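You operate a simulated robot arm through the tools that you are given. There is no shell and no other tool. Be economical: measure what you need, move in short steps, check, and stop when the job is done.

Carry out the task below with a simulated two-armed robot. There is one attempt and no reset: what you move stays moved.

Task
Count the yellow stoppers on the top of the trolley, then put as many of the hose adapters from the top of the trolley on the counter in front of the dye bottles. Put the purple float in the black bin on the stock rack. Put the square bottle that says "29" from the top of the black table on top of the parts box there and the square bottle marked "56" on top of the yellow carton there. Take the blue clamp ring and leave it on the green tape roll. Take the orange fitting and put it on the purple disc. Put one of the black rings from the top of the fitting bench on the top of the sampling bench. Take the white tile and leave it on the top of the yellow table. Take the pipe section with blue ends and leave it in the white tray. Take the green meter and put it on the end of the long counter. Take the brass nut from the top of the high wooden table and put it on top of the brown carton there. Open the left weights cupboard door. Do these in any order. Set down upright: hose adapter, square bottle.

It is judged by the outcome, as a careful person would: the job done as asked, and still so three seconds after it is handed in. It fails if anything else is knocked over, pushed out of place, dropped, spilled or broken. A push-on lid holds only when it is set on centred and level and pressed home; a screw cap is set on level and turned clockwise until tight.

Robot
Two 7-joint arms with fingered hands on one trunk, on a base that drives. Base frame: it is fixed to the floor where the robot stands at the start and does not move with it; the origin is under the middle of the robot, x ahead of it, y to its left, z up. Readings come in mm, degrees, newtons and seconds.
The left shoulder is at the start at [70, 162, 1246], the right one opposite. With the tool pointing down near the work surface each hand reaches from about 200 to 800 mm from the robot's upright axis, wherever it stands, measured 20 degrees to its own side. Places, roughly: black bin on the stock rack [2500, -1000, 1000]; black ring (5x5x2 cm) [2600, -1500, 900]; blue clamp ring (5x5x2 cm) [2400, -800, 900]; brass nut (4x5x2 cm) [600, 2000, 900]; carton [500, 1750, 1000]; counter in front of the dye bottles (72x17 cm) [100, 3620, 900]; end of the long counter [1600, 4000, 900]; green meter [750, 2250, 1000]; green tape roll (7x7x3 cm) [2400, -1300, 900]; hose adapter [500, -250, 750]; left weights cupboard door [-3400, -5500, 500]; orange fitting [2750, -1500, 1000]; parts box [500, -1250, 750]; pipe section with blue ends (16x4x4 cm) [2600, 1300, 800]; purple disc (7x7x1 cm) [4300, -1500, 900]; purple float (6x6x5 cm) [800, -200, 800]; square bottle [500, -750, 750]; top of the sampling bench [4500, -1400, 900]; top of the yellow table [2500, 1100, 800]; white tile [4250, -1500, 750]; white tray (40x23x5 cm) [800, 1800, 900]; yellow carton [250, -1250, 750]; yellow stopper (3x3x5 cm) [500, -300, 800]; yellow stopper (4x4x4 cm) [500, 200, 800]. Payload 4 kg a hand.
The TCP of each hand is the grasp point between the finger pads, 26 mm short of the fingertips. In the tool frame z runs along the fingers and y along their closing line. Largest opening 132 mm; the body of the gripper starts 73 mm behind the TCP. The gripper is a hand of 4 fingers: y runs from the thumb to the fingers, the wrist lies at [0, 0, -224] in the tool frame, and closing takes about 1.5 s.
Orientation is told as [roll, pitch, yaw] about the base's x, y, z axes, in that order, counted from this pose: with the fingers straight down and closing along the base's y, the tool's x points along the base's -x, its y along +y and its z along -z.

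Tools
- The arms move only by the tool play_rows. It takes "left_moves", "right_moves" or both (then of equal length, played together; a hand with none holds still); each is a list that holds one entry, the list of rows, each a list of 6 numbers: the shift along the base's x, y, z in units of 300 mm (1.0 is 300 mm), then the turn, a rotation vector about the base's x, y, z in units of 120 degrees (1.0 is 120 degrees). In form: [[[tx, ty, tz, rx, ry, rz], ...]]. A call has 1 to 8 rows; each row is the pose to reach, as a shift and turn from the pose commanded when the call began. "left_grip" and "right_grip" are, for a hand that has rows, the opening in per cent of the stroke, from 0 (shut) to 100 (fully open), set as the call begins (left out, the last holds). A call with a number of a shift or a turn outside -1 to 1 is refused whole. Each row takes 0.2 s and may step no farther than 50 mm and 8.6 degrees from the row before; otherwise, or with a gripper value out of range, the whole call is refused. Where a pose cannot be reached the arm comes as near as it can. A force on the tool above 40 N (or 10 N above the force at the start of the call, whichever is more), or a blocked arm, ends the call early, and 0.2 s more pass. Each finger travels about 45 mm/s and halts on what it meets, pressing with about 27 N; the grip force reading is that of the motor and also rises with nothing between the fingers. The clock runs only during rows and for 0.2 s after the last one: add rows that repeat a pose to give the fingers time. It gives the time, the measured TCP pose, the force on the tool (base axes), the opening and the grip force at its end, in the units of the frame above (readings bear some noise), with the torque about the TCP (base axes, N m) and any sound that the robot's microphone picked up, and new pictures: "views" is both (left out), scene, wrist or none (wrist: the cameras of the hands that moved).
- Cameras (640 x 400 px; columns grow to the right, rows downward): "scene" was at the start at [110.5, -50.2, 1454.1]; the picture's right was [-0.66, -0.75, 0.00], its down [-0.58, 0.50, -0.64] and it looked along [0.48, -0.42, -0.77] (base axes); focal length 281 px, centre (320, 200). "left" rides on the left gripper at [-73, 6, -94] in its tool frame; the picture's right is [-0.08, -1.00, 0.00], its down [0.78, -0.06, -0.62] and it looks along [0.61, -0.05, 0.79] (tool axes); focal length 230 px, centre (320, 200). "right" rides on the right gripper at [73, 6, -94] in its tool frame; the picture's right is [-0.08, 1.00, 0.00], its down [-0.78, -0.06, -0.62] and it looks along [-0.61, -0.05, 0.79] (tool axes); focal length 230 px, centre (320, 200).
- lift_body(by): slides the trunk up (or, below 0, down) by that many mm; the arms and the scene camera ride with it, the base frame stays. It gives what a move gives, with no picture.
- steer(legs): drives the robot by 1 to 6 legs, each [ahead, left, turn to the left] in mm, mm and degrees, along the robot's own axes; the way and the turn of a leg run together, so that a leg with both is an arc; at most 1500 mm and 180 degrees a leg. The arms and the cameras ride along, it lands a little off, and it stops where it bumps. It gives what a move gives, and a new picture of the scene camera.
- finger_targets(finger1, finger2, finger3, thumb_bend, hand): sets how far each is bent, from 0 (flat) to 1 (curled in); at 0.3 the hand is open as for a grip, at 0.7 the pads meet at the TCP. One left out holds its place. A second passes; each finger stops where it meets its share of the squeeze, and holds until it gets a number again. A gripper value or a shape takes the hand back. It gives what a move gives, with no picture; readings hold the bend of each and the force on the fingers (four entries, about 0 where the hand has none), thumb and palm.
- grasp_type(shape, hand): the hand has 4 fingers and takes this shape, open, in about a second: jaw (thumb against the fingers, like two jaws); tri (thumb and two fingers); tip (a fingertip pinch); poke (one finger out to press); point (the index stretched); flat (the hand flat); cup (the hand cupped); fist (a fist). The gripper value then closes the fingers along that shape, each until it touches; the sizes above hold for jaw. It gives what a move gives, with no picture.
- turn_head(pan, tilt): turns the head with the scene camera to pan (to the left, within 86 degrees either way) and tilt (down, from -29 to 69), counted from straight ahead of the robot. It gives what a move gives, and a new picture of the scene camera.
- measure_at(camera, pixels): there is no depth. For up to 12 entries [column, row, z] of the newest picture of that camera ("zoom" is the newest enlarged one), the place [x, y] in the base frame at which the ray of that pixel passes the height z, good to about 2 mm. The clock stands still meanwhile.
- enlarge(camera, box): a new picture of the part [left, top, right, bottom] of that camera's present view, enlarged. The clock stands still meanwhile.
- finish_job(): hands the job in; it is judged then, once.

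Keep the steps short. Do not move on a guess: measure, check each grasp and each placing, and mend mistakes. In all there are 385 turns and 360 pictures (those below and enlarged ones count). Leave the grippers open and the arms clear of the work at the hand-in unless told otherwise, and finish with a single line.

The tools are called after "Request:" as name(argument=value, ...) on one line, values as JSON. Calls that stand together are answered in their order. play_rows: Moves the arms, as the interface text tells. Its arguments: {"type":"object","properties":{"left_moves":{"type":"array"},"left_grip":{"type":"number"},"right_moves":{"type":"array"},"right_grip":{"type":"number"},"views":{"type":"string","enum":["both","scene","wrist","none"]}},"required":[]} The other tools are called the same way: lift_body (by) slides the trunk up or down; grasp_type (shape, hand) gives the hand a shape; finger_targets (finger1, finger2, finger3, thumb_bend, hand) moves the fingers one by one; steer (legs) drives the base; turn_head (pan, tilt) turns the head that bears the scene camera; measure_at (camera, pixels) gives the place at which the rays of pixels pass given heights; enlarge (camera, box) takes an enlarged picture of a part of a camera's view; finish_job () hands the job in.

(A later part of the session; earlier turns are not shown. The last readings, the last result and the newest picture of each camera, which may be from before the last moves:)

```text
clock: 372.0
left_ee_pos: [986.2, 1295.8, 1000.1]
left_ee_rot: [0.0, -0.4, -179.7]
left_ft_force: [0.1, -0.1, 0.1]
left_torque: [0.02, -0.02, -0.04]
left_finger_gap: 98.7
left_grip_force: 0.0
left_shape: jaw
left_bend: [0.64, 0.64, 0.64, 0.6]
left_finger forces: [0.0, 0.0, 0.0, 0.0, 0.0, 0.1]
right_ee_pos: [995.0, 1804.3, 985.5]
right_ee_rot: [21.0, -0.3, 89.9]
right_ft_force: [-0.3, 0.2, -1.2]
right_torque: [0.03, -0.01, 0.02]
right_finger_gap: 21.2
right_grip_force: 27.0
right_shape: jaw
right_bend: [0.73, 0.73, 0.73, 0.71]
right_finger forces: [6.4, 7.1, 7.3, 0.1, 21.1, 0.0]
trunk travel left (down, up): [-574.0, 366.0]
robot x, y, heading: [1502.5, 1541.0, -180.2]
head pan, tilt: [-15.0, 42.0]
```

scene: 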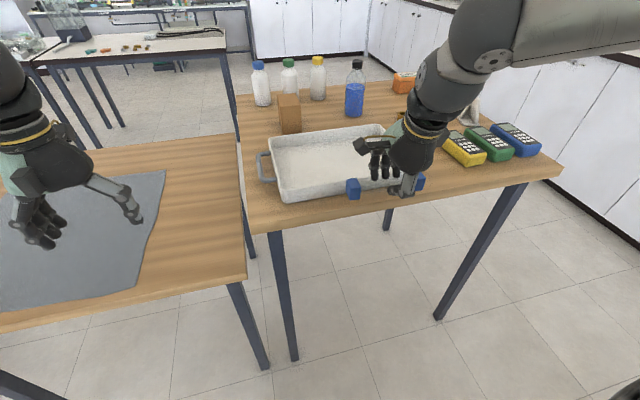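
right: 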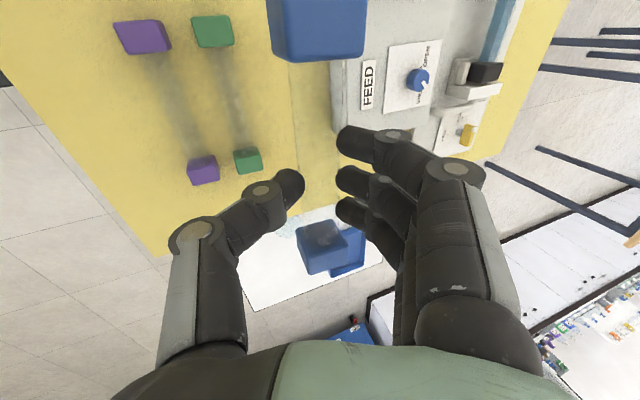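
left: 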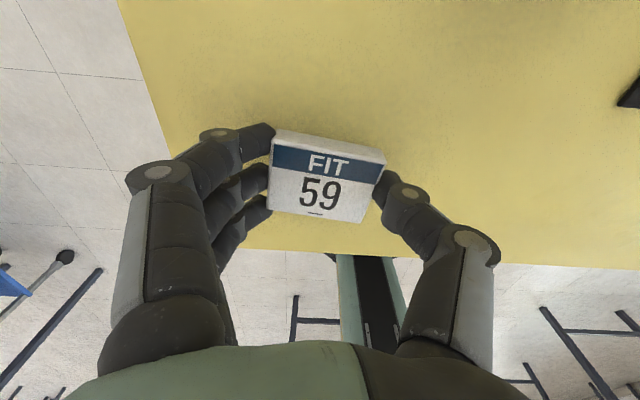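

Request:
measure_at(camera="scene", pixels=[[284, 202, 885], [282, 180, 925], [271, 138, 925], [383, 125, 925], [250, 232, 870], [562, 172, 870], [300, 130, 880], [393, 175, 890]])

Request:
lift_body(by=110)

Request:
steer(legs=[[190, 0, 0]])

```text
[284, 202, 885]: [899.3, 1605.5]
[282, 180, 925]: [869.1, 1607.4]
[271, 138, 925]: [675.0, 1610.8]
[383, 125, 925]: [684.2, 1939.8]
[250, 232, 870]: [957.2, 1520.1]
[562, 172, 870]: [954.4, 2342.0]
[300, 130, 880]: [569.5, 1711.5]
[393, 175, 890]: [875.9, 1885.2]
```

```text
clock: 373.4
left_ee_pos: [985.2, 1294.9, 1110.0]
left_ee_rot: [0.1, -0.5, -179.6]
left_ft_force: [-0.5, 0.0, -0.4]
left_torque: [0.02, 0.03, -0.01]
left_finger_gap: 99.1
left_grip_force: 0.1
left_shape: jaw
left_bend: [0.64, 0.64, 0.64, 0.6]
left_finger forces: [0.0, 0.1, 0.1, 0.1, 0.0, 0.0]
right_ee_pos: [994.2, 1803.0, 1095.3]
right_ee_rot: [21.0, -0.4, 90.0]
right_ft_force: [-0.2, 0.5, -1.2]
right_torque: [0.05, 0.01, -0.01]
right_finger_gap: 20.9
right_grip_force: 27.4
right_shape: jaw
right_bend: [0.73, 0.73, 0.73, 0.71]
right_finger forces: [6.4, 7.0, 7.2, 0.0, 21.1, 0.0]
trunk travel left (down, up): [-684.0, 256.0]
robot x, y, heading: [1504.5, 1544.4, -179.9]
head pan, tilt: [-15.0, 42.0]
```

```text
clock: 374.9
left_ee_pos: [795.5, 1295.9, 1108.8]
left_ee_rot: [0.1, -0.5, -179.7]
left_ft_force: [0.4, 0.8, -0.5]
left_torque: [0.01, 0.03, -0.03]
left_finger_gap: 98.5
left_grip_force: 0.0
left_shape: jaw
left_bend: [0.64, 0.64, 0.64, 0.6]
left_finger forces: [0.1, 0.0, 0.0, 0.1, 0.1, 0.1]
right_ee_pos: [807.7, 1804.0, 1096.7]
right_ee_rot: [21.1, -0.3, 90.0]
right_ft_force: [-0.6, 1.3, -1.6]
right_torque: [0.0, -0.02, 0.0]
right_finger_gap: 21.1
right_grip_force: 27.0
right_shape: jaw
right_bend: [0.73, 0.73, 0.73, 0.71]
right_finger forces: [6.4, 7.1, 7.3, 0.0, 21.1, 0.0]
trunk travel left (down, up): [-684.0, 256.0]
robot x, y, heading: [1315.3, 1539.0, -180.0]
head pan, tilt: [-15.0, 42.0]
```

scene: 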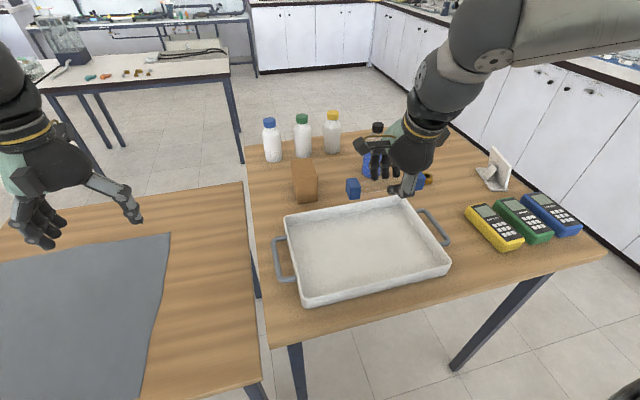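

The pipe hangs right over the tray. I lower it.

Request:
play_rows(right_moves=[[[-0.03, -0.03, -0.12, 0, 0, 0], [-0.05, -0.05, -0.26, 0, 0, 0], [-0.05, -0.05, -0.4, 0, 0, 0], [-0.05, -0.05, -0.48, 0, 0, 0]]], views="wrist")

```text
clock: 375.9
left_ee_pos: [797.0, 1296.5, 1108.5]
left_ee_rot: [0.1, -0.4, -179.7]
left_ft_force: [-0.2, -0.4, -0.2]
left_torque: [-0.01, -0.01, 0.0]
left_finger_gap: 98.5
left_grip_force: 0.0
left_shape: jaw
left_bend: [0.64, 0.64, 0.64, 0.6]
left_finger forces: [0.1, 0.0, 0.0, 0.0, 0.0, 0.1]
right_ee_pos: [789.0, 1787.2, 951.6]
right_ee_rot: [21.1, -0.3, 90.0]
right_ft_force: [0.5, 0.1, -1.0]
right_torque: [0.01, 0.0, 0.0]
right_finger_gap: 20.8
right_grip_force: 27.2
right_shape: jaw
right_bend: [0.73, 0.73, 0.73, 0.71]
right_finger forces: [6.4, 7.1, 7.2, 0.1, 20.9, 0.0]
trunk travel left (down, up): [-684.0, 256.0]
robot x, y, heading: [1313.8, 1542.7, -179.8]
head pan, tilt: [-15.0, 42.0]
```

right: 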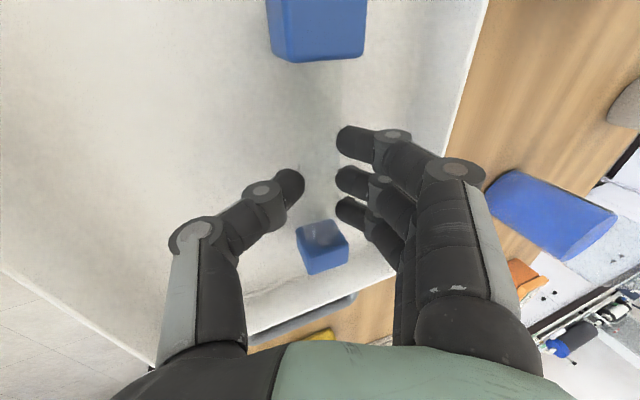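

Inside the tray's outline. I lower slowly to contact.

Request:
play_rows(right_moves=[[[0.02, 0, -0.03, 0, 0, 0], [0.02, 0, -0.05, 0, 0, 0], [0.02, 0, -0.07, 0, 0, 0], [0.02, 0, -0.085, 0, 0, 0], [0.02, 0, -0.1, 0, 0, 0], [0.02, 0, -0.115, 0, 0, 0]]], views="none")

```text
clock: 376.8
left_ee_pos: [798.3, 1296.4, 1110.3]
left_ee_rot: [0.1, -0.6, -179.8]
left_ft_force: [-0.1, -0.4, 0.4]
left_torque: [0.01, 0.01, -0.05]
left_finger_gap: 98.9
left_grip_force: 0.1
left_shape: jaw
left_bend: [0.64, 0.64, 0.64, 0.6]
left_finger forces: [0.0, 0.0, 0.1, 0.0, 0.0, 0.1]
right_ee_pos: [793.5, 1788.3, 938.8]
right_ee_rot: [22.4, -0.3, 90.0]
right_ft_force: [5.3, 1.9, 28.7]
right_torque: [0.11, 0.18, -0.06]
right_finger_gap: 23.0
right_grip_force: 26.7
right_shape: jaw
right_bend: [0.74, 0.73, 0.73, 0.72]
right_finger forces: [10.9, 11.7, 11.9, 0.0, 30.4, 0.0]
trunk travel left (down, up): [-684.0, 256.0]
robot x, y, heading: [1314.6, 1539.3, -179.8]
head pan, tilt: [-15.0, 42.0]
stopped in row 4 (right hand): the force on the tool passed its limit at 45 N (the readings are from after the stop); the commanded pose is now the measured one
```

Contact. I ease up 4 mm, open, and rise.

Request:
play_rows(right_moves=[[[0, 0, 0.013, 0, 0, 0], [0, 0, 0.013, 0, 0, 0], [0, 0, 0.013, 0, 0, 0], [0, 0, 0.013, 0, 0, 0], [0, 0, 0.013, 0, 0, 0]]], right_grip=45, views="none")

Request:
play_rows(right_moves=[[[0, 0, 0.1, 0, 0, 0], [0, 0, 0.25, 0, 0, 0], [0, 0, 0.4, 0, 0, 0], [0.1, 0, 0.5, 0, 0, 0], [0.2, 0, 0.58, 0, 0, 0]]], views="scene")

```text
clock: 378.0
left_ee_pos: [796.4, 1295.1, 1109.9]
left_ee_rot: [0.2, -0.7, -179.7]
left_ft_force: [0.0, 0.1, 0.3]
left_torque: [0.01, -0.01, 0.01]
left_finger_gap: 98.8
left_grip_force: 0.1
left_shape: jaw
left_bend: [0.64, 0.64, 0.64, 0.6]
left_finger forces: [0.0, 0.0, 0.0, 0.1, 0.1, 0.1]
right_ee_pos: [792.7, 1788.3, 940.2]
right_ee_rot: [21.9, -0.3, 90.0]
right_ft_force: [-1.1, -0.4, 11.3]
right_torque: [-0.03, -0.15, 0.0]
right_finger_gap: 52.0
right_grip_force: 0.1
right_shape: jaw
right_bend: [0.73, 0.73, 0.73, 0.74]
right_finger forces: [0.0, 0.1, 0.1, 0.0, 10.9, 0.1]
trunk travel left (down, up): [-684.0, 256.0]
robot x, y, heading: [1313.0, 1541.7, -179.8]
head pan, tilt: [-15.0, 42.0]
```

```text
clock: 379.2
left_ee_pos: [798.6, 1295.9, 1108.8]
left_ee_rot: [0.0, -0.7, -179.6]
left_ft_force: [1.0, 0.4, -0.2]
left_torque: [-0.02, 0.04, 0.01]
left_finger_gap: 98.8
left_grip_force: 0.1
left_shape: jaw
left_bend: [0.64, 0.64, 0.64, 0.6]
left_finger forces: [0.2, 0.1, 0.0, 0.0, 0.1, 0.0]
right_ee_pos: [855.5, 1789.6, 1113.8]
right_ee_rot: [21.9, -0.3, 90.0]
right_ft_force: [-0.4, 0.6, 0.3]
right_torque: [-0.02, 0.01, 0.02]
right_finger_gap: 59.1
right_grip_force: 0.0
right_shape: jaw
right_bend: [0.73, 0.73, 0.73, 0.7]
right_finger forces: [0.0, 0.0, 0.1, 0.0, 0.0, 0.0]
trunk travel left (down, up): [-684.0, 256.0]
robot x, y, heading: [1313.6, 1540.3, -179.9]
head pan, tilt: [-15.0, 42.0]
```

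scene: 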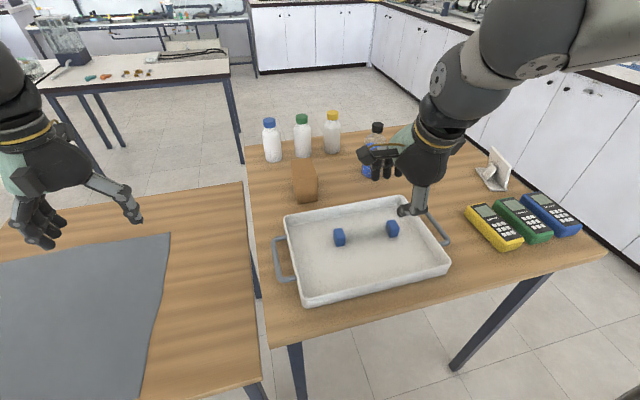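

The pipe lies in the tray. Next, the brass nut and brown carton: I clear the right hand and measure them.

Request:
play_rows(right_moves=[[[0.12, -0.05, 0.0, 0, 0, 0.07], [0.24, -0.1, 0.0, 0, 0, 0.14], [0.36, -0.12, 0.0, 0, 0, 0.21], [0.46, -0.12, 0.0, 0, 0, 0.28], [0.5, -0.12, 0.0, 0, 0, 0.35]]], views="scene")

Request:
enlarge(camera="scene", box=[260, 100, 600, 300])

```text
clock: 380.4
left_ee_pos: [793.7, 1300.1, 1108.1]
left_ee_rot: [0.3, -0.4, -179.7]
left_ft_force: [0.7, 1.0, 0.0]
left_torque: [-0.03, -0.08, -0.01]
left_finger_gap: 98.7
left_grip_force: 0.0
left_shape: jaw
left_bend: [0.64, 0.64, 0.64, 0.6]
left_finger forces: [0.0, 0.0, 0.0, 0.0, 0.0, 0.0]
right_ee_pos: [954.8, 1760.8, 1151.3]
right_ee_rot: [21.8, -0.1, 130.5]
right_ft_force: [-0.4, 0.0, -0.5]
right_torque: [-0.01, -0.03, 0.02]
right_finger_gap: 59.2
right_grip_force: 0.1
right_shape: jaw
right_bend: [0.73, 0.73, 0.73, 0.7]
right_finger forces: [0.0, 0.1, 0.1, 0.0, 0.0, 0.1]
right hand out of reach, approached as far as the arm can: row 2, 3, 4, 5
trunk travel left (down, up): [-684.0, 256.0]
robot x, y, heading: [1311.4, 1545.3, 180.1]
head pan, tilt: [-15.0, 42.0]
```

scene: 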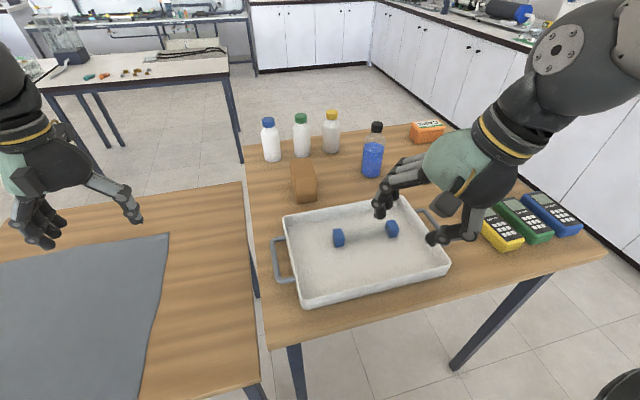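

```text
1.88 times, centred on (430, 200) of scene
```

zoom: 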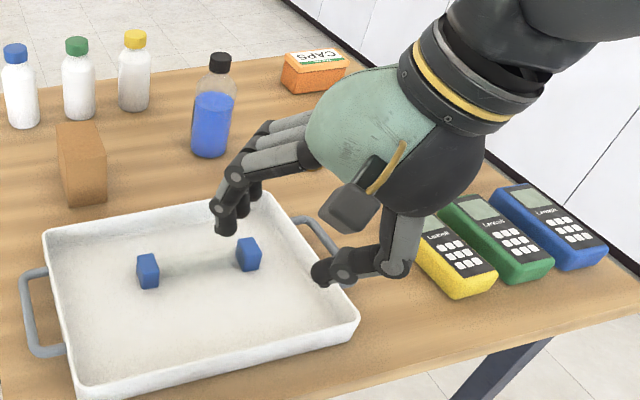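

I level and un-yaw the right hand (two steps), then shift the base toward the nut's side.

Request:
play_rows(right_moves=[[[0.0, -0.03, 0.0, 0.04, -0.046, 0], [0.0, -0.06, 0.0, 0.08, -0.092, 0], [0, -0.08, 0, 0.118, -0.138, 0]]], views="none")

Request:
play_rows(right_moves=[[[0.02, 0, 0.0, 0, 0, 0.07], [0.04, 0, 0.0, 0, 0, 0.14], [0.06, 0, 0, 0, 0, 0.21], [0.08, 0, 0, 0, 0, 0.28], [0.1, 0, 0, 0, 0, 0.35], [0.12, 0, 0, 0, 0, 0.412]]], views="none")

Request:
steer(legs=[[0, -230, 0], [70, 0, 0]])

```text
clock: 381.2
left_ee_pos: [795.7, 1293.8, 1108.4]
left_ee_rot: [0.0, -0.5, -179.7]
left_ft_force: [-0.5, -0.2, -1.2]
left_torque: [-0.02, -0.02, -0.04]
left_finger_gap: 98.7
left_grip_force: 0.0
left_shape: jaw
left_bend: [0.64, 0.64, 0.64, 0.6]
left_finger forces: [0.1, 0.0, 0.0, 0.1, 0.0, 0.0]
right_ee_pos: [954.1, 1733.1, 1152.2]
right_ee_rot: [0.0, 0.1, 132.0]
right_ft_force: [-0.2, -0.5, 0.3]
right_torque: [0.0, 0.02, 0.04]
right_finger_gap: 58.9
right_grip_force: 0.1
right_shape: jaw
right_bend: [0.73, 0.73, 0.73, 0.7]
right_finger forces: [0.0, 0.1, 0.1, 0.0, 0.0, 0.0]
trunk travel left (down, up): [-684.0, 256.0]
robot x, y, heading: [1312.7, 1540.4, -180.2]
head pan, tilt: [-15.0, 42.0]
```

```text
clock: 382.6
left_ee_pos: [795.7, 1296.3, 1109.8]
left_ee_rot: [0.1, -0.5, -179.7]
left_ft_force: [-0.6, -0.1, -0.5]
left_torque: [-0.04, 0.02, -0.03]
left_finger_gap: 98.9
left_grip_force: 0.1
left_shape: jaw
left_bend: [0.64, 0.64, 0.64, 0.6]
left_finger forces: [0.1, 0.0, 0.0, 0.0, 0.0, 0.0]
right_ee_pos: [990.9, 1735.2, 1153.2]
right_ee_rot: [0.0, 0.2, -178.3]
right_ft_force: [0.0, -0.3, -0.5]
right_torque: [0.02, 0.01, 0.03]
right_finger_gap: 59.0
right_grip_force: 0.1
right_shape: jaw
right_bend: [0.73, 0.73, 0.73, 0.7]
right_finger forces: [0.0, 0.0, 0.0, 0.0, 0.1, 0.0]
trunk travel left (down, up): [-684.0, 256.0]
robot x, y, heading: [1312.2, 1538.2, -179.9]
head pan, tilt: [-15.0, 42.0]
```

```text
clock: 384.9
left_ee_pos: [728.7, 1524.8, 1111.4]
left_ee_rot: [0.1, -0.7, -179.7]
left_ft_force: [0.3, 0.3, -0.4]
left_torque: [-0.02, 0.01, -0.03]
left_finger_gap: 98.9
left_grip_force: 0.0
left_shape: jaw
left_bend: [0.64, 0.64, 0.64, 0.6]
left_finger forces: [0.0, 0.0, 0.0, 0.0, 0.0, 0.0]
right_ee_pos: [924.3, 1962.3, 1152.9]
right_ee_rot: [-0.1, 0.0, -178.6]
right_ft_force: [0.8, 0.1, 0.3]
right_torque: [0.01, 0.02, 0.03]
right_finger_gap: 59.2
right_grip_force: 0.0
right_shape: jaw
right_bend: [0.73, 0.73, 0.73, 0.7]
right_finger forces: [0.0, 0.0, 0.1, 0.0, 0.0, 0.0]
trunk travel left (down, up): [-684.0, 256.0]
robot x, y, heading: [1247.4, 1767.4, -180.1]
head pan, tilt: [-15.0, 42.0]
```

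scene: 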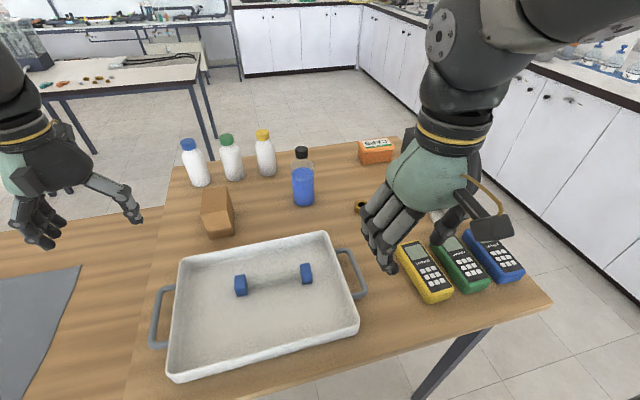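

Request:
measure_at(camera="scene", pixels=[[361, 208, 895], [361, 205, 905], [203, 206, 960], [230, 190, 960], [225, 236, 890], [209, 236, 890], [303, 203, 890], [455, 265, 910], [375, 162, 890]])

Request:
enlarge(camera="scene", box=[190, 140, 400, 260])

```text
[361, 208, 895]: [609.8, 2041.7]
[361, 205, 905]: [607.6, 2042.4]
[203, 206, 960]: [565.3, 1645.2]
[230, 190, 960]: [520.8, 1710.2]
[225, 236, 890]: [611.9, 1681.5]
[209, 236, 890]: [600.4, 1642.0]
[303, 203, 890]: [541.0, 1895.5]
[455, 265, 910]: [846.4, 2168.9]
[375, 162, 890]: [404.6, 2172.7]
```

```text
3.05 times, centred on (295, 200) of scene
```

zoom: 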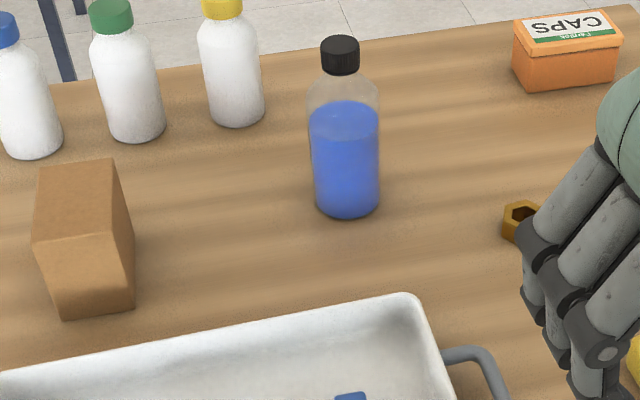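

Nut at (610,2042); brown carton with its near face at x≈606, y≈1642–1690. I bring the right hand over the nut with a forward tilt of 20°.

Request:
play_rows(right_moves=[[[-0.12, 0.03, -0.05, 0, 0.03, 0], [-0.25, 0.08, -0.1, 0, 0.06, 0], [-0.38, 0.13, -0.16, 0, 0.09, 0], [-0.51, 0.18, -0.22, 0, 0.12, 0], [-0.64, 0.22, -0.28, 0, 0.15, 0], [-0.77, 0.25, -0.34, 0, 0.167, 0], [-0.88, 0.26, -0.42, 0, 0.167, 0]]], right_grip=60, views="wrist")

```text
clock: 386.5
left_ee_pos: [724.4, 1524.0, 1108.1]
left_ee_rot: [0.1, -0.5, -179.7]
left_ft_force: [-0.6, 0.1, 0.3]
left_torque: [-0.02, -0.04, 0.0]
left_finger_gap: 98.6
left_grip_force: 0.1
left_shape: jaw
left_bend: [0.64, 0.64, 0.64, 0.6]
left_finger forces: [0.0, 0.0, 0.0, 0.0, 0.1, 0.0]
right_ee_pos: [656.2, 2043.0, 1025.8]
right_ee_rot: [-0.6, -19.8, -178.4]
right_ft_force: [-1.0, -0.5, 0.2]
right_torque: [0.03, -0.05, -0.01]
right_finger_gap: 78.7
right_grip_force: 0.1
right_shape: jaw
right_bend: [0.71, 0.71, 0.71, 0.71]
right_finger forces: [0.0, 0.1, 0.1, 0.1, 0.1, 0.1]
trunk travel left (down, up): [-684.0, 256.0]
robot x, y, heading: [1240.3, 1768.3, -180.0]
head pan, tilt: [-15.0, 42.0]
```

right: 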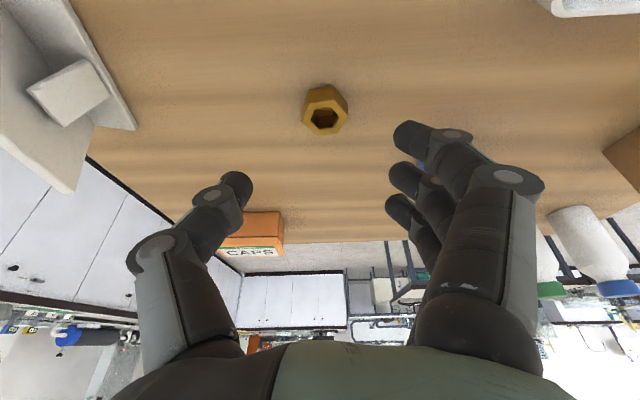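

Request:
measure_at(camera="right", pixels=[[325, 117, 905], [304, 100, 905], [348, 100, 905], [325, 90, 895], [326, 118, 915]])

```text
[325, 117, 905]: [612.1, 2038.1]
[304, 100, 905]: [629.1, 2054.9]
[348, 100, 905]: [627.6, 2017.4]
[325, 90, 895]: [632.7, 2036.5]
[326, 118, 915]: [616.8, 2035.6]
```

Request:
play_rows(right_moves=[[[-0.06, -0.02, -0.08, 0, 0, 0], [-0.11, -0.02, -0.18, 0, 0, 0], [-0.11, -0.02, -0.26, 0, 0, 0], [-0.11, -0.02, -0.32, 0, 0, 0]]], right_grip=52, views="wrist")

```text
clock: 387.5
left_ee_pos: [728.5, 1522.7, 1109.6]
left_ee_rot: [0.1, -0.6, -179.7]
left_ft_force: [0.8, -1.0, -0.8]
left_torque: [0.01, 0.02, 0.02]
left_finger_gap: 98.5
left_grip_force: 0.1
left_shape: jaw
left_bend: [0.64, 0.64, 0.64, 0.6]
left_finger forces: [0.0, 0.0, 0.1, 0.1, 0.0, 0.1]
right_ee_pos: [624.8, 2035.6, 933.9]
right_ee_rot: [-0.5, -20.3, -178.4]
right_ft_force: [-0.2, 0.3, 11.8]
right_torque: [-0.5, -0.2, 0.01]
right_finger_gap: 69.1
right_grip_force: 0.1
right_shape: jaw
right_bend: [0.74, 0.72, 0.72, 0.7]
right_finger forces: [11.7, 0.0, 0.0, 0.0, 0.0, 0.1]
trunk travel left (down, up): [-684.0, 256.0]
robot x, y, heading: [1244.4, 1770.0, -180.1]
head pan, tilt: [-15.0, 42.0]
```

right: 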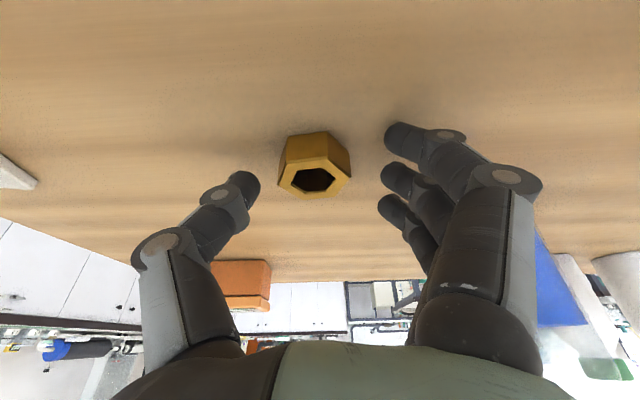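

The tilt keeps the thumb high. I reduce the tilt to ~5° and lower again.

Request:
play_rows(right_moves=[[[0, 0, 0.05, 0, -0.06, 0], [0, 0, 0.05, 0, -0.125, 0], [-0.015, 0.0, 0.0, 0, -0.125, 0], [-0.015, 0.0, -0.025, 0, -0.125, 0]]], views="wrist")

```text
clock: 388.5
left_ee_pos: [728.6, 1523.8, 1110.2]
left_ee_rot: [0.0, -0.5, -179.7]
left_ft_force: [0.8, 0.1, -0.3]
left_torque: [0.02, 0.03, -0.02]
left_finger_gap: 98.9
left_grip_force: 0.0
left_shape: jaw
left_bend: [0.64, 0.64, 0.64, 0.6]
left_finger forces: [0.0, 0.0, 0.0, 0.0, 0.0, 0.1]
right_ee_pos: [623.3, 2034.7, 929.1]
right_ee_rot: [0.0, -5.4, -178.6]
right_ft_force: [-3.4, 0.7, 15.0]
right_torque: [-0.59, -0.32, -0.11]
right_finger_gap: 68.8
right_grip_force: 0.0
right_shape: jaw
right_bend: [0.74, 0.72, 0.72, 0.7]
right_finger forces: [14.7, 0.0, 0.0, 0.0, 0.0, 0.0]
trunk travel left (down, up): [-684.0, 256.0]
robot x, y, heading: [1244.7, 1767.5, -179.9]
head pan, tilt: [-15.0, 42.0]
```

right: 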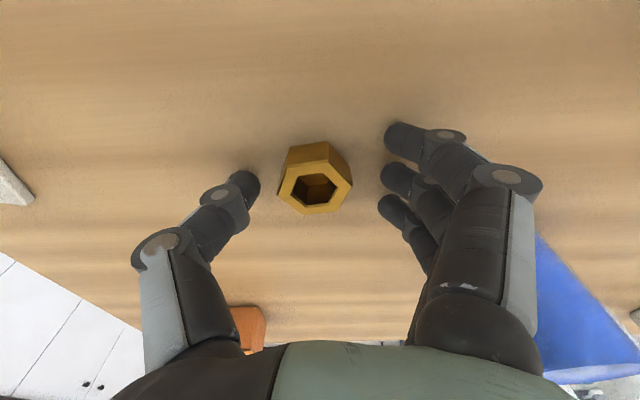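

Request:
play_rows(right_moves=[[[0, 0, 0.008, 0, 0, 0], [0, 0, 0.008, 0, 0, 0], [0, 0, 0.008, 0, 0, 0], [0, 0, 0.008, 0, 0, 0], [0, 0, 0.008, 0, 0, 0], [0, 0, 0.008, 0, 0, 0]]], right_grip=0, views="wrist")

```text
clock: 389.9
left_ee_pos: [728.5, 1523.8, 1109.3]
left_ee_rot: [0.1, -0.7, -179.6]
left_ft_force: [-0.4, -0.3, -0.4]
left_torque: [-0.01, -0.03, -0.01]
left_finger_gap: 98.5
left_grip_force: 0.1
left_shape: jaw
left_bend: [0.64, 0.64, 0.64, 0.6]
left_finger forces: [0.1, 0.0, 0.0, 0.0, 0.0, 0.0]
right_ee_pos: [622.8, 2036.1, 927.1]
right_ee_rot: [0.0, -5.0, -178.5]
right_ft_force: [-1.9, -1.1, 13.4]
right_torque: [-0.43, -0.04, -0.05]
right_finger_gap: 29.4
right_grip_force: 26.8
right_shape: jaw
right_bend: [0.76, 0.73, 0.71, 0.7]
right_finger forces: [1.6, 26.8, 9.6, 0.1, 24.3, 0.0]
trunk travel left (down, up): [-684.0, 256.0]
robot x, y, heading: [1243.2, 1769.8, -180.1]
head pan, tilt: [-15.0, 42.0]
```

right: 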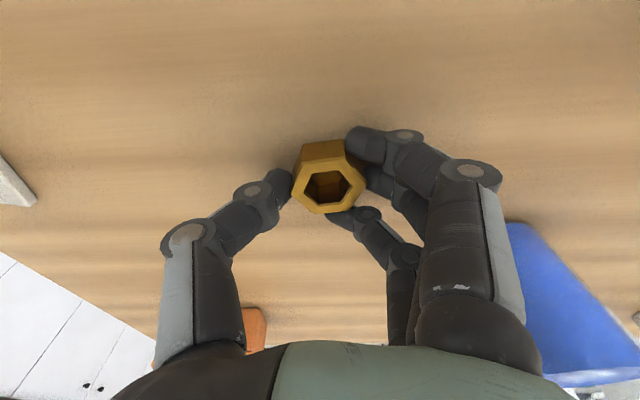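

Held. I lift, pull back from the bottle, and drive left to the carton.

Request:
play_rows(right_moves=[[[0, 0, 0.06, 0, 0, 0], [0.03, 0, 0.18, 0, 0, 0], [0.1, 0, 0.3, 0, 0, 0], [0.2, 0, 0.41, 0, 0, 0], [0.32, 0, 0.5, 0, 0, 0], [0.42, 0, 0.56, 0, 0, 0]]], views="wrist")

Request:
steer(legs=[[0, 375, 0]])

```text
clock: 391.3
left_ee_pos: [728.1, 1524.5, 1111.0]
left_ee_rot: [0.1, -0.6, -179.7]
left_ft_force: [0.0, -0.4, 1.3]
left_torque: [-0.03, 0.05, -0.02]
left_finger_gap: 98.7
left_grip_force: 0.0
left_shape: jaw
left_bend: [0.64, 0.64, 0.64, 0.6]
left_finger forces: [0.0, 0.0, 0.1, 0.0, 0.1, 0.0]
right_ee_pos: [747.1, 2035.9, 1093.4]
right_ee_rot: [-0.1, -5.0, -178.4]
right_ft_force: [-0.1, -1.0, -1.2]
right_torque: [0.01, -0.03, -0.01]
right_finger_gap: 28.3
right_grip_force: 27.0
right_shape: jaw
right_bend: [0.76, 0.72, 0.72, 0.71]
right_finger forces: [2.5, 13.5, 7.7, 0.1, 22.4, 0.0]
trunk travel left (down, up): [-684.0, 256.0]
robot x, y, heading: [1241.5, 1767.4, -180.0]
head pan, tilt: [-15.0, 42.0]
```

right: 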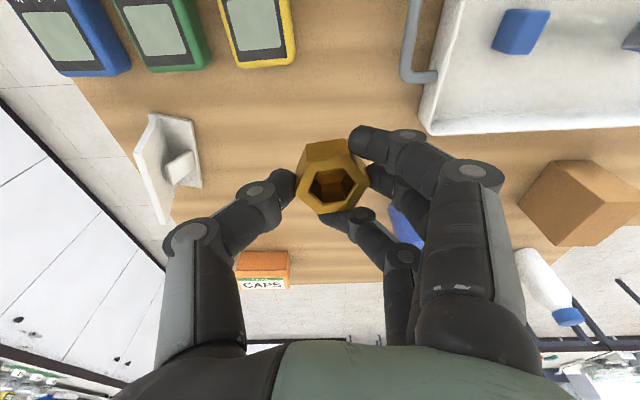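

```text
clock: 393.7
left_ee_pos: [726.8, 1149.6, 1108.6]
left_ee_rot: [0.2, -0.5, -179.6]
left_ft_force: [0.5, 0.0, 0.6]
left_torque: [0.02, -0.02, -0.01]
left_finger_gap: 98.9
left_grip_force: 0.0
left_shape: jaw
left_bend: [0.64, 0.64, 0.64, 0.6]
left_finger forces: [0.1, 0.1, 0.1, 0.1, 0.1, 0.1]
right_ee_pos: [746.2, 1661.6, 1093.9]
right_ee_rot: [-0.1, -4.9, -178.5]
right_ft_force: [-0.5, -0.5, -0.9]
right_torque: [0.01, -0.02, -0.02]
right_finger_gap: 28.4
right_grip_force: 27.6
right_shape: jaw
right_bend: [0.76, 0.72, 0.72, 0.71]
right_finger forces: [2.5, 13.5, 7.7, 0.0, 22.4, 0.0]
trunk travel left (down, up): [-684.0, 256.0]
robot x, y, heading: [1245.6, 1394.5, -179.9]
head pan, tilt: [-15.0, 42.0]
```

scene: 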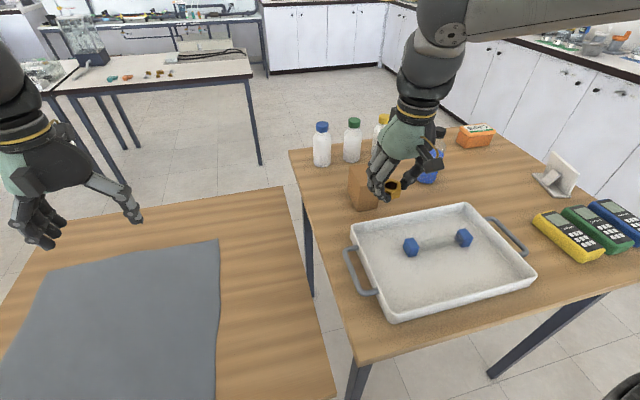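

Request:
play_rows(right_moves=[[[-0.15, 0, 0, 0, 0, 0], [-0.3, 0, 0, 0, 0, 0], [-0.4, 0, 0, 0, 0, 0]]], views="wrist")

```text
clock: 394.5
left_ee_pos: [727.0, 1149.8, 1109.9]
left_ee_rot: [0.2, -0.5, -179.6]
left_ft_force: [0.3, 1.0, -0.2]
left_torque: [0.02, 0.02, 0.02]
left_finger_gap: 98.6
left_grip_force: 0.0
left_shape: jaw
left_bend: [0.64, 0.64, 0.64, 0.6]
left_finger forces: [0.1, 0.0, 0.0, 0.0, 0.1, 0.1]
right_ee_pos: [634.8, 1665.0, 1090.7]
right_ee_rot: [0.1, -5.0, -178.5]
right_ft_force: [0.4, 0.1, -1.3]
right_torque: [0.01, -0.02, -0.01]
right_finger_gap: 28.0
right_grip_force: 27.4
right_shape: jaw
right_bend: [0.76, 0.72, 0.72, 0.71]
right_finger forces: [2.5, 13.9, 7.3, 0.0, 22.4, 0.1]
right hand out of reach, approached as far as the arm can: row 3
trunk travel left (down, up): [-684.0, 256.0]
robot x, y, heading: [1248.2, 1387.8, -179.9]
head pan, tilt: [-15.0, 42.0]
```

right: 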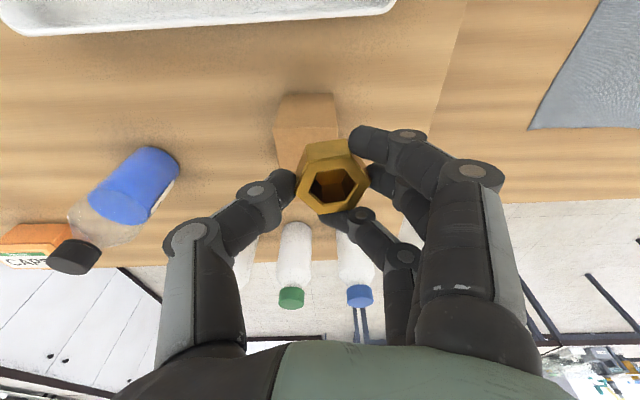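

Request:
measure_at(camera="right", pixels=[[284, 97, 900], [334, 94, 900], [273, 128, 970], [338, 125, 970], [273, 128, 985], [280, 165, 975]])

Request:
enlarge(camera="right", box=[240, 70, 400, 230])

```text
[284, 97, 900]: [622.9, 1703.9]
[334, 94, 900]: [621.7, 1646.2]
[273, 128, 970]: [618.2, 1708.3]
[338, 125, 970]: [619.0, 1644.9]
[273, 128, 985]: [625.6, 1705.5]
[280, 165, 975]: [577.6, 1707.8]
```

```text
2.50 times, centred on (320, 150) of right
```

zoom: 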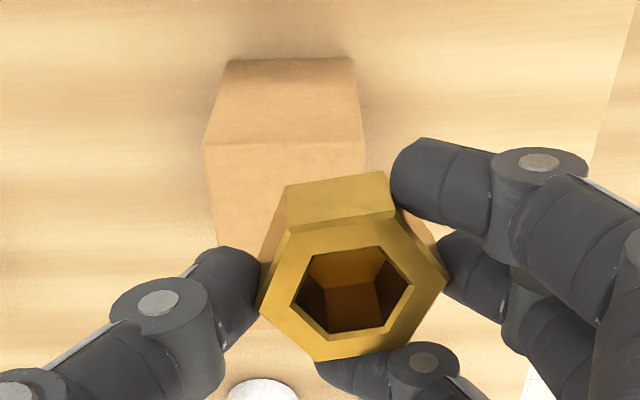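

Carton top: near edge x≈621, y 1645–1706, z≈977. I creep 22 mm closer and move the nut over its middle.

Request:
steer(legs=[[22, 0, 0]])

Request:
play_rows(right_moves=[[[-0.03, 0.035, -0.08, 0, 0, 0], [-0.07, 0.035, -0.17, 0, 0, 0], [-0.075, 0.035, -0.23, 0, 0, 0]]], views="both")

```text
clock: 395.3
left_ee_pos: [710.6, 1148.8, 1111.0]
left_ee_rot: [0.2, -0.8, -179.7]
left_ft_force: [0.5, 0.5, -0.6]
left_torque: [0.01, 0.05, -0.03]
left_finger_gap: 98.4
left_grip_force: 0.0
left_shape: jaw
left_bend: [0.64, 0.64, 0.64, 0.6]
left_finger forces: [0.0, 0.0, 0.1, 0.0, 0.0, 0.1]
right_ee_pos: [618.2, 1664.1, 1094.1]
right_ee_rot: [0.0, -5.4, -178.5]
right_ft_force: [0.2, 0.3, -0.5]
right_torque: [0.01, 0.08, 0.0]
right_finger_gap: 28.2
right_grip_force: 27.0
right_shape: jaw
right_bend: [0.76, 0.72, 0.72, 0.71]
right_finger forces: [2.5, 13.8, 7.3, 0.0, 22.5, 0.1]
trunk travel left (down, up): [-684.0, 256.0]
robot x, y, heading: [1220.2, 1397.8, -179.8]
head pan, tilt: [-15.0, 42.0]
```

scene: 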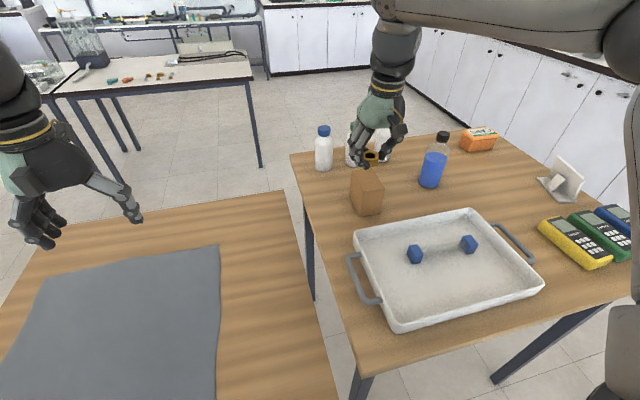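

```text
clock: 396.1
left_ee_pos: [704.6, 1149.0, 1108.1]
left_ee_rot: [0.0, -0.5, -179.7]
left_ft_force: [-1.3, 0.1, -0.1]
left_torque: [-0.01, -0.02, 0.0]
left_finger_gap: 98.8
left_grip_force: 0.1
left_shape: jaw
left_bend: [0.64, 0.64, 0.64, 0.6]
left_finger forces: [0.0, 0.0, 0.0, 0.0, 0.0, 0.0]
right_ee_pos: [590.7, 1673.2, 1020.4]
right_ee_rot: [0.1, -5.1, -178.6]
right_ft_force: [0.1, -1.0, -0.8]
right_torque: [-0.01, 0.0, 0.0]
right_finger_gap: 28.1
right_grip_force: 26.9
right_shape: jaw
right_bend: [0.76, 0.72, 0.72, 0.71]
right_finger forces: [2.6, 13.8, 7.2, 0.1, 22.4, 0.1]
trunk travel left (down, up): [-684.0, 256.0]
robot x, y, heading: [1222.1, 1396.7, -179.9]
head pan, tilt: [-15.0, 42.0]
```

scene: 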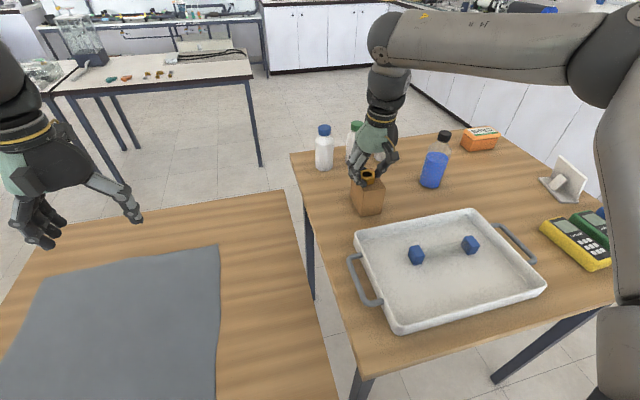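
right: 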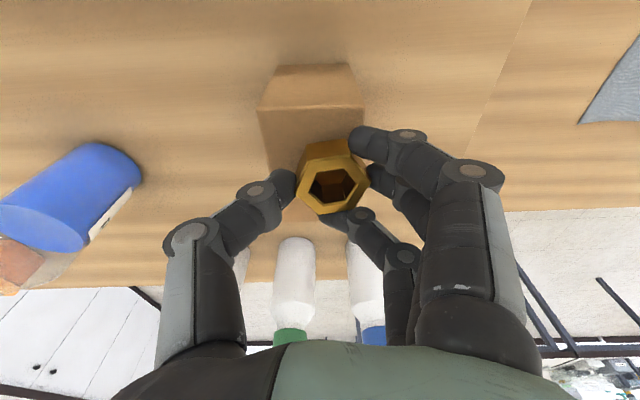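

Request:
measure_at(camera="right", pixels=[[257, 108, 977], [365, 105, 977], [275, 177, 977], [300, 185, 1012], [368, 182, 1012], [333, 212, 1012], [333, 145, 995]])

```text
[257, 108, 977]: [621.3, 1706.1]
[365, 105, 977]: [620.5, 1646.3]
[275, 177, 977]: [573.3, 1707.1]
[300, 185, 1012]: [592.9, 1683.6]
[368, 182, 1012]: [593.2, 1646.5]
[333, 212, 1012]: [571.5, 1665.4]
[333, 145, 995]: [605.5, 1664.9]
```

Request:
play_rows(right_moves=[[[0.0, 0.033, 0, 0, 0, 0], [0.0, 0.033, -0.03, 0, 0, 0], [0.0, 0.033, -0.045, 0, 0, 0], [0.0, 0.033, -0.06, 0, 0, 0], [0.0, 0.033, -0.07, 0, 0, 0]]], views="wrist")

```text
clock: 397.1
left_ee_pos: [707.8, 1149.4, 1110.6]
left_ee_rot: [0.1, -0.7, -179.7]
left_ft_force: [-1.2, 0.2, 0.8]
left_torque: [0.02, 0.0, 0.01]
left_finger_gap: 98.3
left_grip_force: 0.0
left_shape: jaw
left_bend: [0.64, 0.64, 0.64, 0.6]
left_finger forces: [0.1, 0.0, 0.0, 0.1, 0.0, 0.1]
right_ee_pos: [589.3, 1680.9, 1015.5]
right_ee_rot: [0.4, -6.2, -178.6]
right_ft_force: [5.4, -0.2, 20.7]
right_torque: [-0.72, -0.35, 0.16]
right_finger_gap: 29.2
right_grip_force: 27.8
right_shape: jaw
right_bend: [0.77, 0.73, 0.72, 0.71]
right_finger forces: [7.9, 29.9, 6.3, 0.0, 24.2, 0.1]
trunk travel left (down, up): [-684.0, 256.0]
robot x, y, heading: [1220.6, 1394.7, -179.8]
head pan, tilt: [-15.0, 42.0]
stopped in row 4 (right hand): the force on the tool passed its limit at 43 N (the readings are from after the stop); the commanded pose is now the measured one
```

right: 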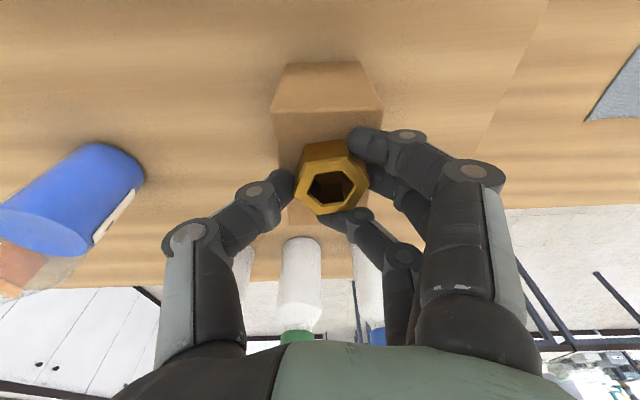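

Contact on the carton, nut centred. I ease up, open and rise.

Request:
play_rows(right_moves=[[[0, 0, 0.01, 0, 0, 0], [0, 0, 0.01, 0, 0, 0], [0, 0, 0.01, 0, 0, 0], [0, 0, 0.01, 0, 0, 0], [0, 0, 0.01, 0, 0, 0]]], right_grip=50, views="none")

Request:
play_rows(right_moves=[[[0, 0, 0.08, 0, 0, 0], [0, 0, 0.2, 0, 0, 0], [0.05, 0, 0.3, 0, 0, 0], [0.2, 0, 0.35, 0, 0, 0], [0.35, 0, 0.4, 0, 0, 0]]], views="both")

```text
clock: 398.3
left_ee_pos: [708.7, 1148.7, 1111.1]
left_ee_rot: [0.2, -0.8, -179.8]
left_ft_force: [0.3, 0.9, -0.2]
left_torque: [0.0, -0.04, -0.02]
left_finger_gap: 98.9
left_grip_force: 0.1
left_shape: jaw
left_bend: [0.64, 0.64, 0.64, 0.6]
left_finger forces: [0.0, 0.0, 0.1, 0.1, 0.0, 0.1]
right_ee_pos: [590.3, 1682.1, 1014.8]
right_ee_rot: [0.1, -6.0, -178.5]
right_ft_force: [-1.6, 0.6, 15.8]
right_torque: [-0.45, -0.39, 0.0]
right_finger_gap: 63.6
right_grip_force: 0.0
right_shape: jaw
right_bend: [0.77, 0.73, 0.73, 0.7]
right_finger forces: [15.8, 0.3, 0.0, 0.0, 0.0, 0.0]
trunk travel left (down, up): [-684.0, 256.0]
robot x, y, heading: [1221.7, 1395.6, -179.5]
head pan, tilt: [-15.0, 42.0]
```

```text
clock: 399.5
left_ee_pos: [709.2, 1149.1, 1110.4]
left_ee_rot: [0.1, -0.8, -179.6]
left_ft_force: [0.6, 0.9, 0.2]
left_torque: [-0.01, 0.04, 0.0]
left_finger_gap: 98.9
left_grip_force: 0.0
left_shape: jaw
left_bend: [0.64, 0.64, 0.64, 0.6]
left_finger forces: [0.0, 0.0, 0.1, 0.1, 0.0, 0.0]
right_ee_pos: [696.7, 1683.0, 1134.6]
right_ee_rot: [0.2, -5.9, -178.4]
right_ft_force: [0.7, 0.5, 0.3]
right_torque: [0.03, 0.0, 0.0]
right_finger_gap: 65.6
right_grip_force: 0.0
right_shape: jaw
right_bend: [0.73, 0.73, 0.73, 0.7]
right_finger forces: [0.0, 0.0, 0.1, 0.0, 0.0, 0.0]
trunk travel left (down, up): [-684.0, 256.0]
robot x, y, heading: [1222.3, 1393.7, -180.0]
head pan, tilt: [-15.0, 42.0]
```

scene: 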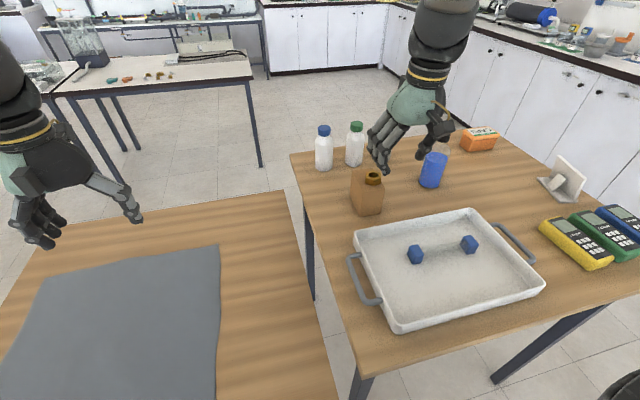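
right: 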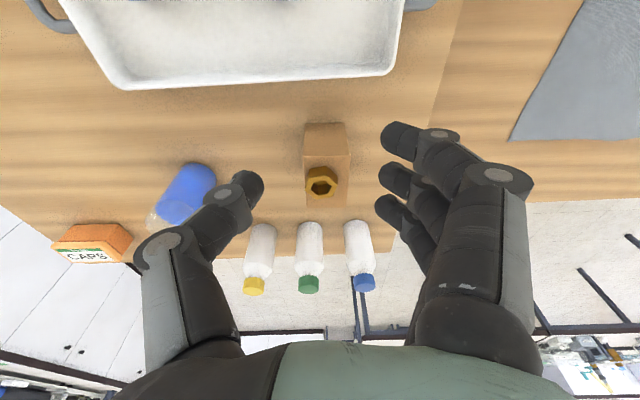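

The nut is on the carton. Next the green meter at about (846,2169): I drive there and look straight down with the right hand's camera.

Request:
steer(legs=[[-150, 0, 0], [0, -550, 0]])

Request:
play_rows(right_moves=[[[0.0, -0.06, 0.0, 0, -0.05, 0], [0.0, -0.12, 0, 0, -0.05, 0]]], right_grip=100, views="wrist")

```text
clock: 403.6
left_ee_pos: [855.4, 1698.5, 1109.5]
left_ee_rot: [0.1, -0.6, -179.9]
left_ft_force: [-0.5, 0.1, 0.4]
left_torque: [0.0, 0.0, 0.01]
left_finger_gap: 98.8
left_grip_force: 0.0
left_shape: jaw
left_bend: [0.64, 0.64, 0.64, 0.6]
left_finger forces: [0.0, 0.0, 0.1, 0.0, 0.1, 0.0]
right_ee_pos: [844.8, 2232.1, 1135.0]
right_ee_rot: [0.2, -5.7, -178.7]
right_ft_force: [0.1, 0.4, -0.1]
right_torque: [-0.01, 0.05, 0.0]
right_finger_gap: 65.6
right_grip_force: 0.0
right_shape: jaw
right_bend: [0.73, 0.73, 0.73, 0.7]
right_finger forces: [0.1, 0.0, 0.1, 0.0, 0.1, 0.1]
trunk travel left (down, up): [-684.0, 256.0]
robot x, y, heading: [1373.6, 1945.3, 179.9]
head pan, tilt: [-15.0, 42.0]
```

scene: 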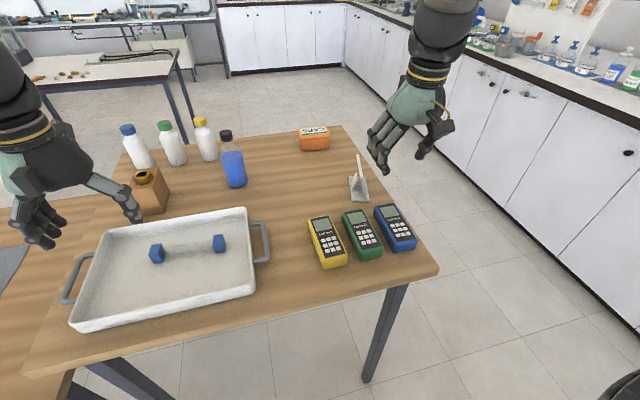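

```text
clock: 404.2
left_ee_pos: [856.2, 1698.8, 1109.4]
left_ee_rot: [0.1, -0.6, -179.9]
left_ft_force: [-1.4, 0.8, -0.7]
left_torque: [0.02, 0.02, -0.01]
left_finger_gap: 98.3
left_grip_force: 0.2
left_shape: jaw
left_bend: [0.64, 0.64, 0.64, 0.6]
left_finger forces: [0.1, 0.0, 0.0, 0.1, 0.0, 0.1]
right_ee_pos: [843.6, 2195.7, 1134.2]
right_ee_rot: [0.5, 0.2, -178.7]
right_ft_force: [0.3, -0.4, -0.1]
right_torque: [-0.04, 0.0, -0.01]
right_finger_gap: 117.9
right_grip_force: 0.0
right_shape: jaw
right_bend: [0.49, 0.49, 0.49, 0.45]
right_finger forces: [0.1, 0.0, 0.0, 0.1, 0.0, 0.0]
trunk travel left (down, up): [-684.0, 256.0]
robot x, y, heading: [1371.6, 1943.2, 180.2]
head pan, tilt: [-15.0, 42.0]
```

right: 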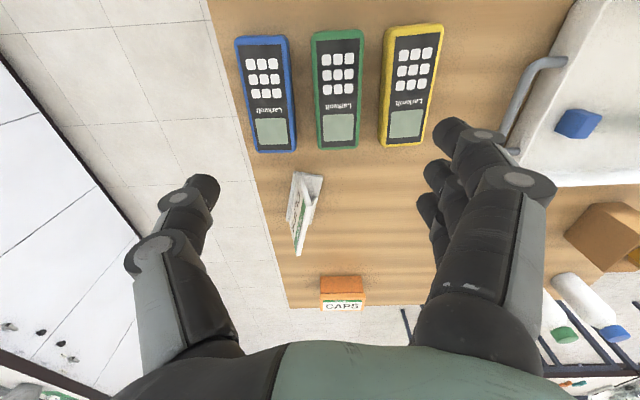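

Request:
measure_at(camera="right", pixels=[[313, 36, 935], [364, 32, 935], [317, 147, 935], [358, 147, 935], [297, 150, 930], [287, 40, 930], [380, 143, 930], [389, 30, 930]])

```text
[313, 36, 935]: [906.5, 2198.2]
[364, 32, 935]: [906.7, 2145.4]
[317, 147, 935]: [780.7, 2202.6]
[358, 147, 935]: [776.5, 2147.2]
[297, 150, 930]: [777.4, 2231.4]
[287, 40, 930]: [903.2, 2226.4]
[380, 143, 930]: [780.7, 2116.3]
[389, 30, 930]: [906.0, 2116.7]
```

Green meter: x 778–906, y 2146–2201, gaps of ~28 mm on both sides. I lower with a 72 mm opening and close.

Request:
play_rows(right_moves=[[[0.0, -0.04, -0.1, 0, 0, 0], [0.0, -0.075, -0.22, 0, 0, 0], [0.0, -0.075, -0.36, 0, 0, 0], [0.0, -0.075, -0.5, 0, 0, 0], [0.0, -0.075, -0.58, 0, 0, 0]]], right_grip=56, views="wrist")

```text
clock: 405.4
left_ee_pos: [855.0, 1699.2, 1109.0]
left_ee_rot: [0.2, -0.7, -180.0]
left_ft_force: [0.1, 0.0, -0.3]
left_torque: [0.02, 0.04, 0.04]
left_finger_gap: 98.6
left_grip_force: 0.1
left_shape: jaw
left_bend: [0.64, 0.64, 0.64, 0.6]
left_finger forces: [0.0, 0.1, 0.0, 0.0, 0.0, 0.1]
right_ee_pos: [845.6, 2174.5, 961.1]
right_ee_rot: [0.5, 0.2, -178.6]
right_ft_force: [0.0, -0.6, -0.9]
right_torque: [-0.02, 0.02, -0.01]
right_finger_gap: 74.9
right_grip_force: 0.1
right_shape: jaw
right_bend: [0.72, 0.72, 0.72, 0.7]
right_finger forces: [0.0, 0.0, 0.0, 0.0, 0.0, 0.0]
trunk travel left (down, up): [-684.0, 256.0]
robot x, y, heading: [1371.7, 1942.7, 179.8]
head pan, tilt: [-15.0, 42.0]
```

right: 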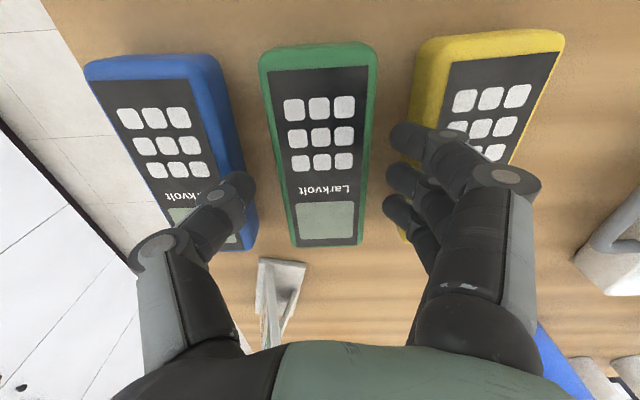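

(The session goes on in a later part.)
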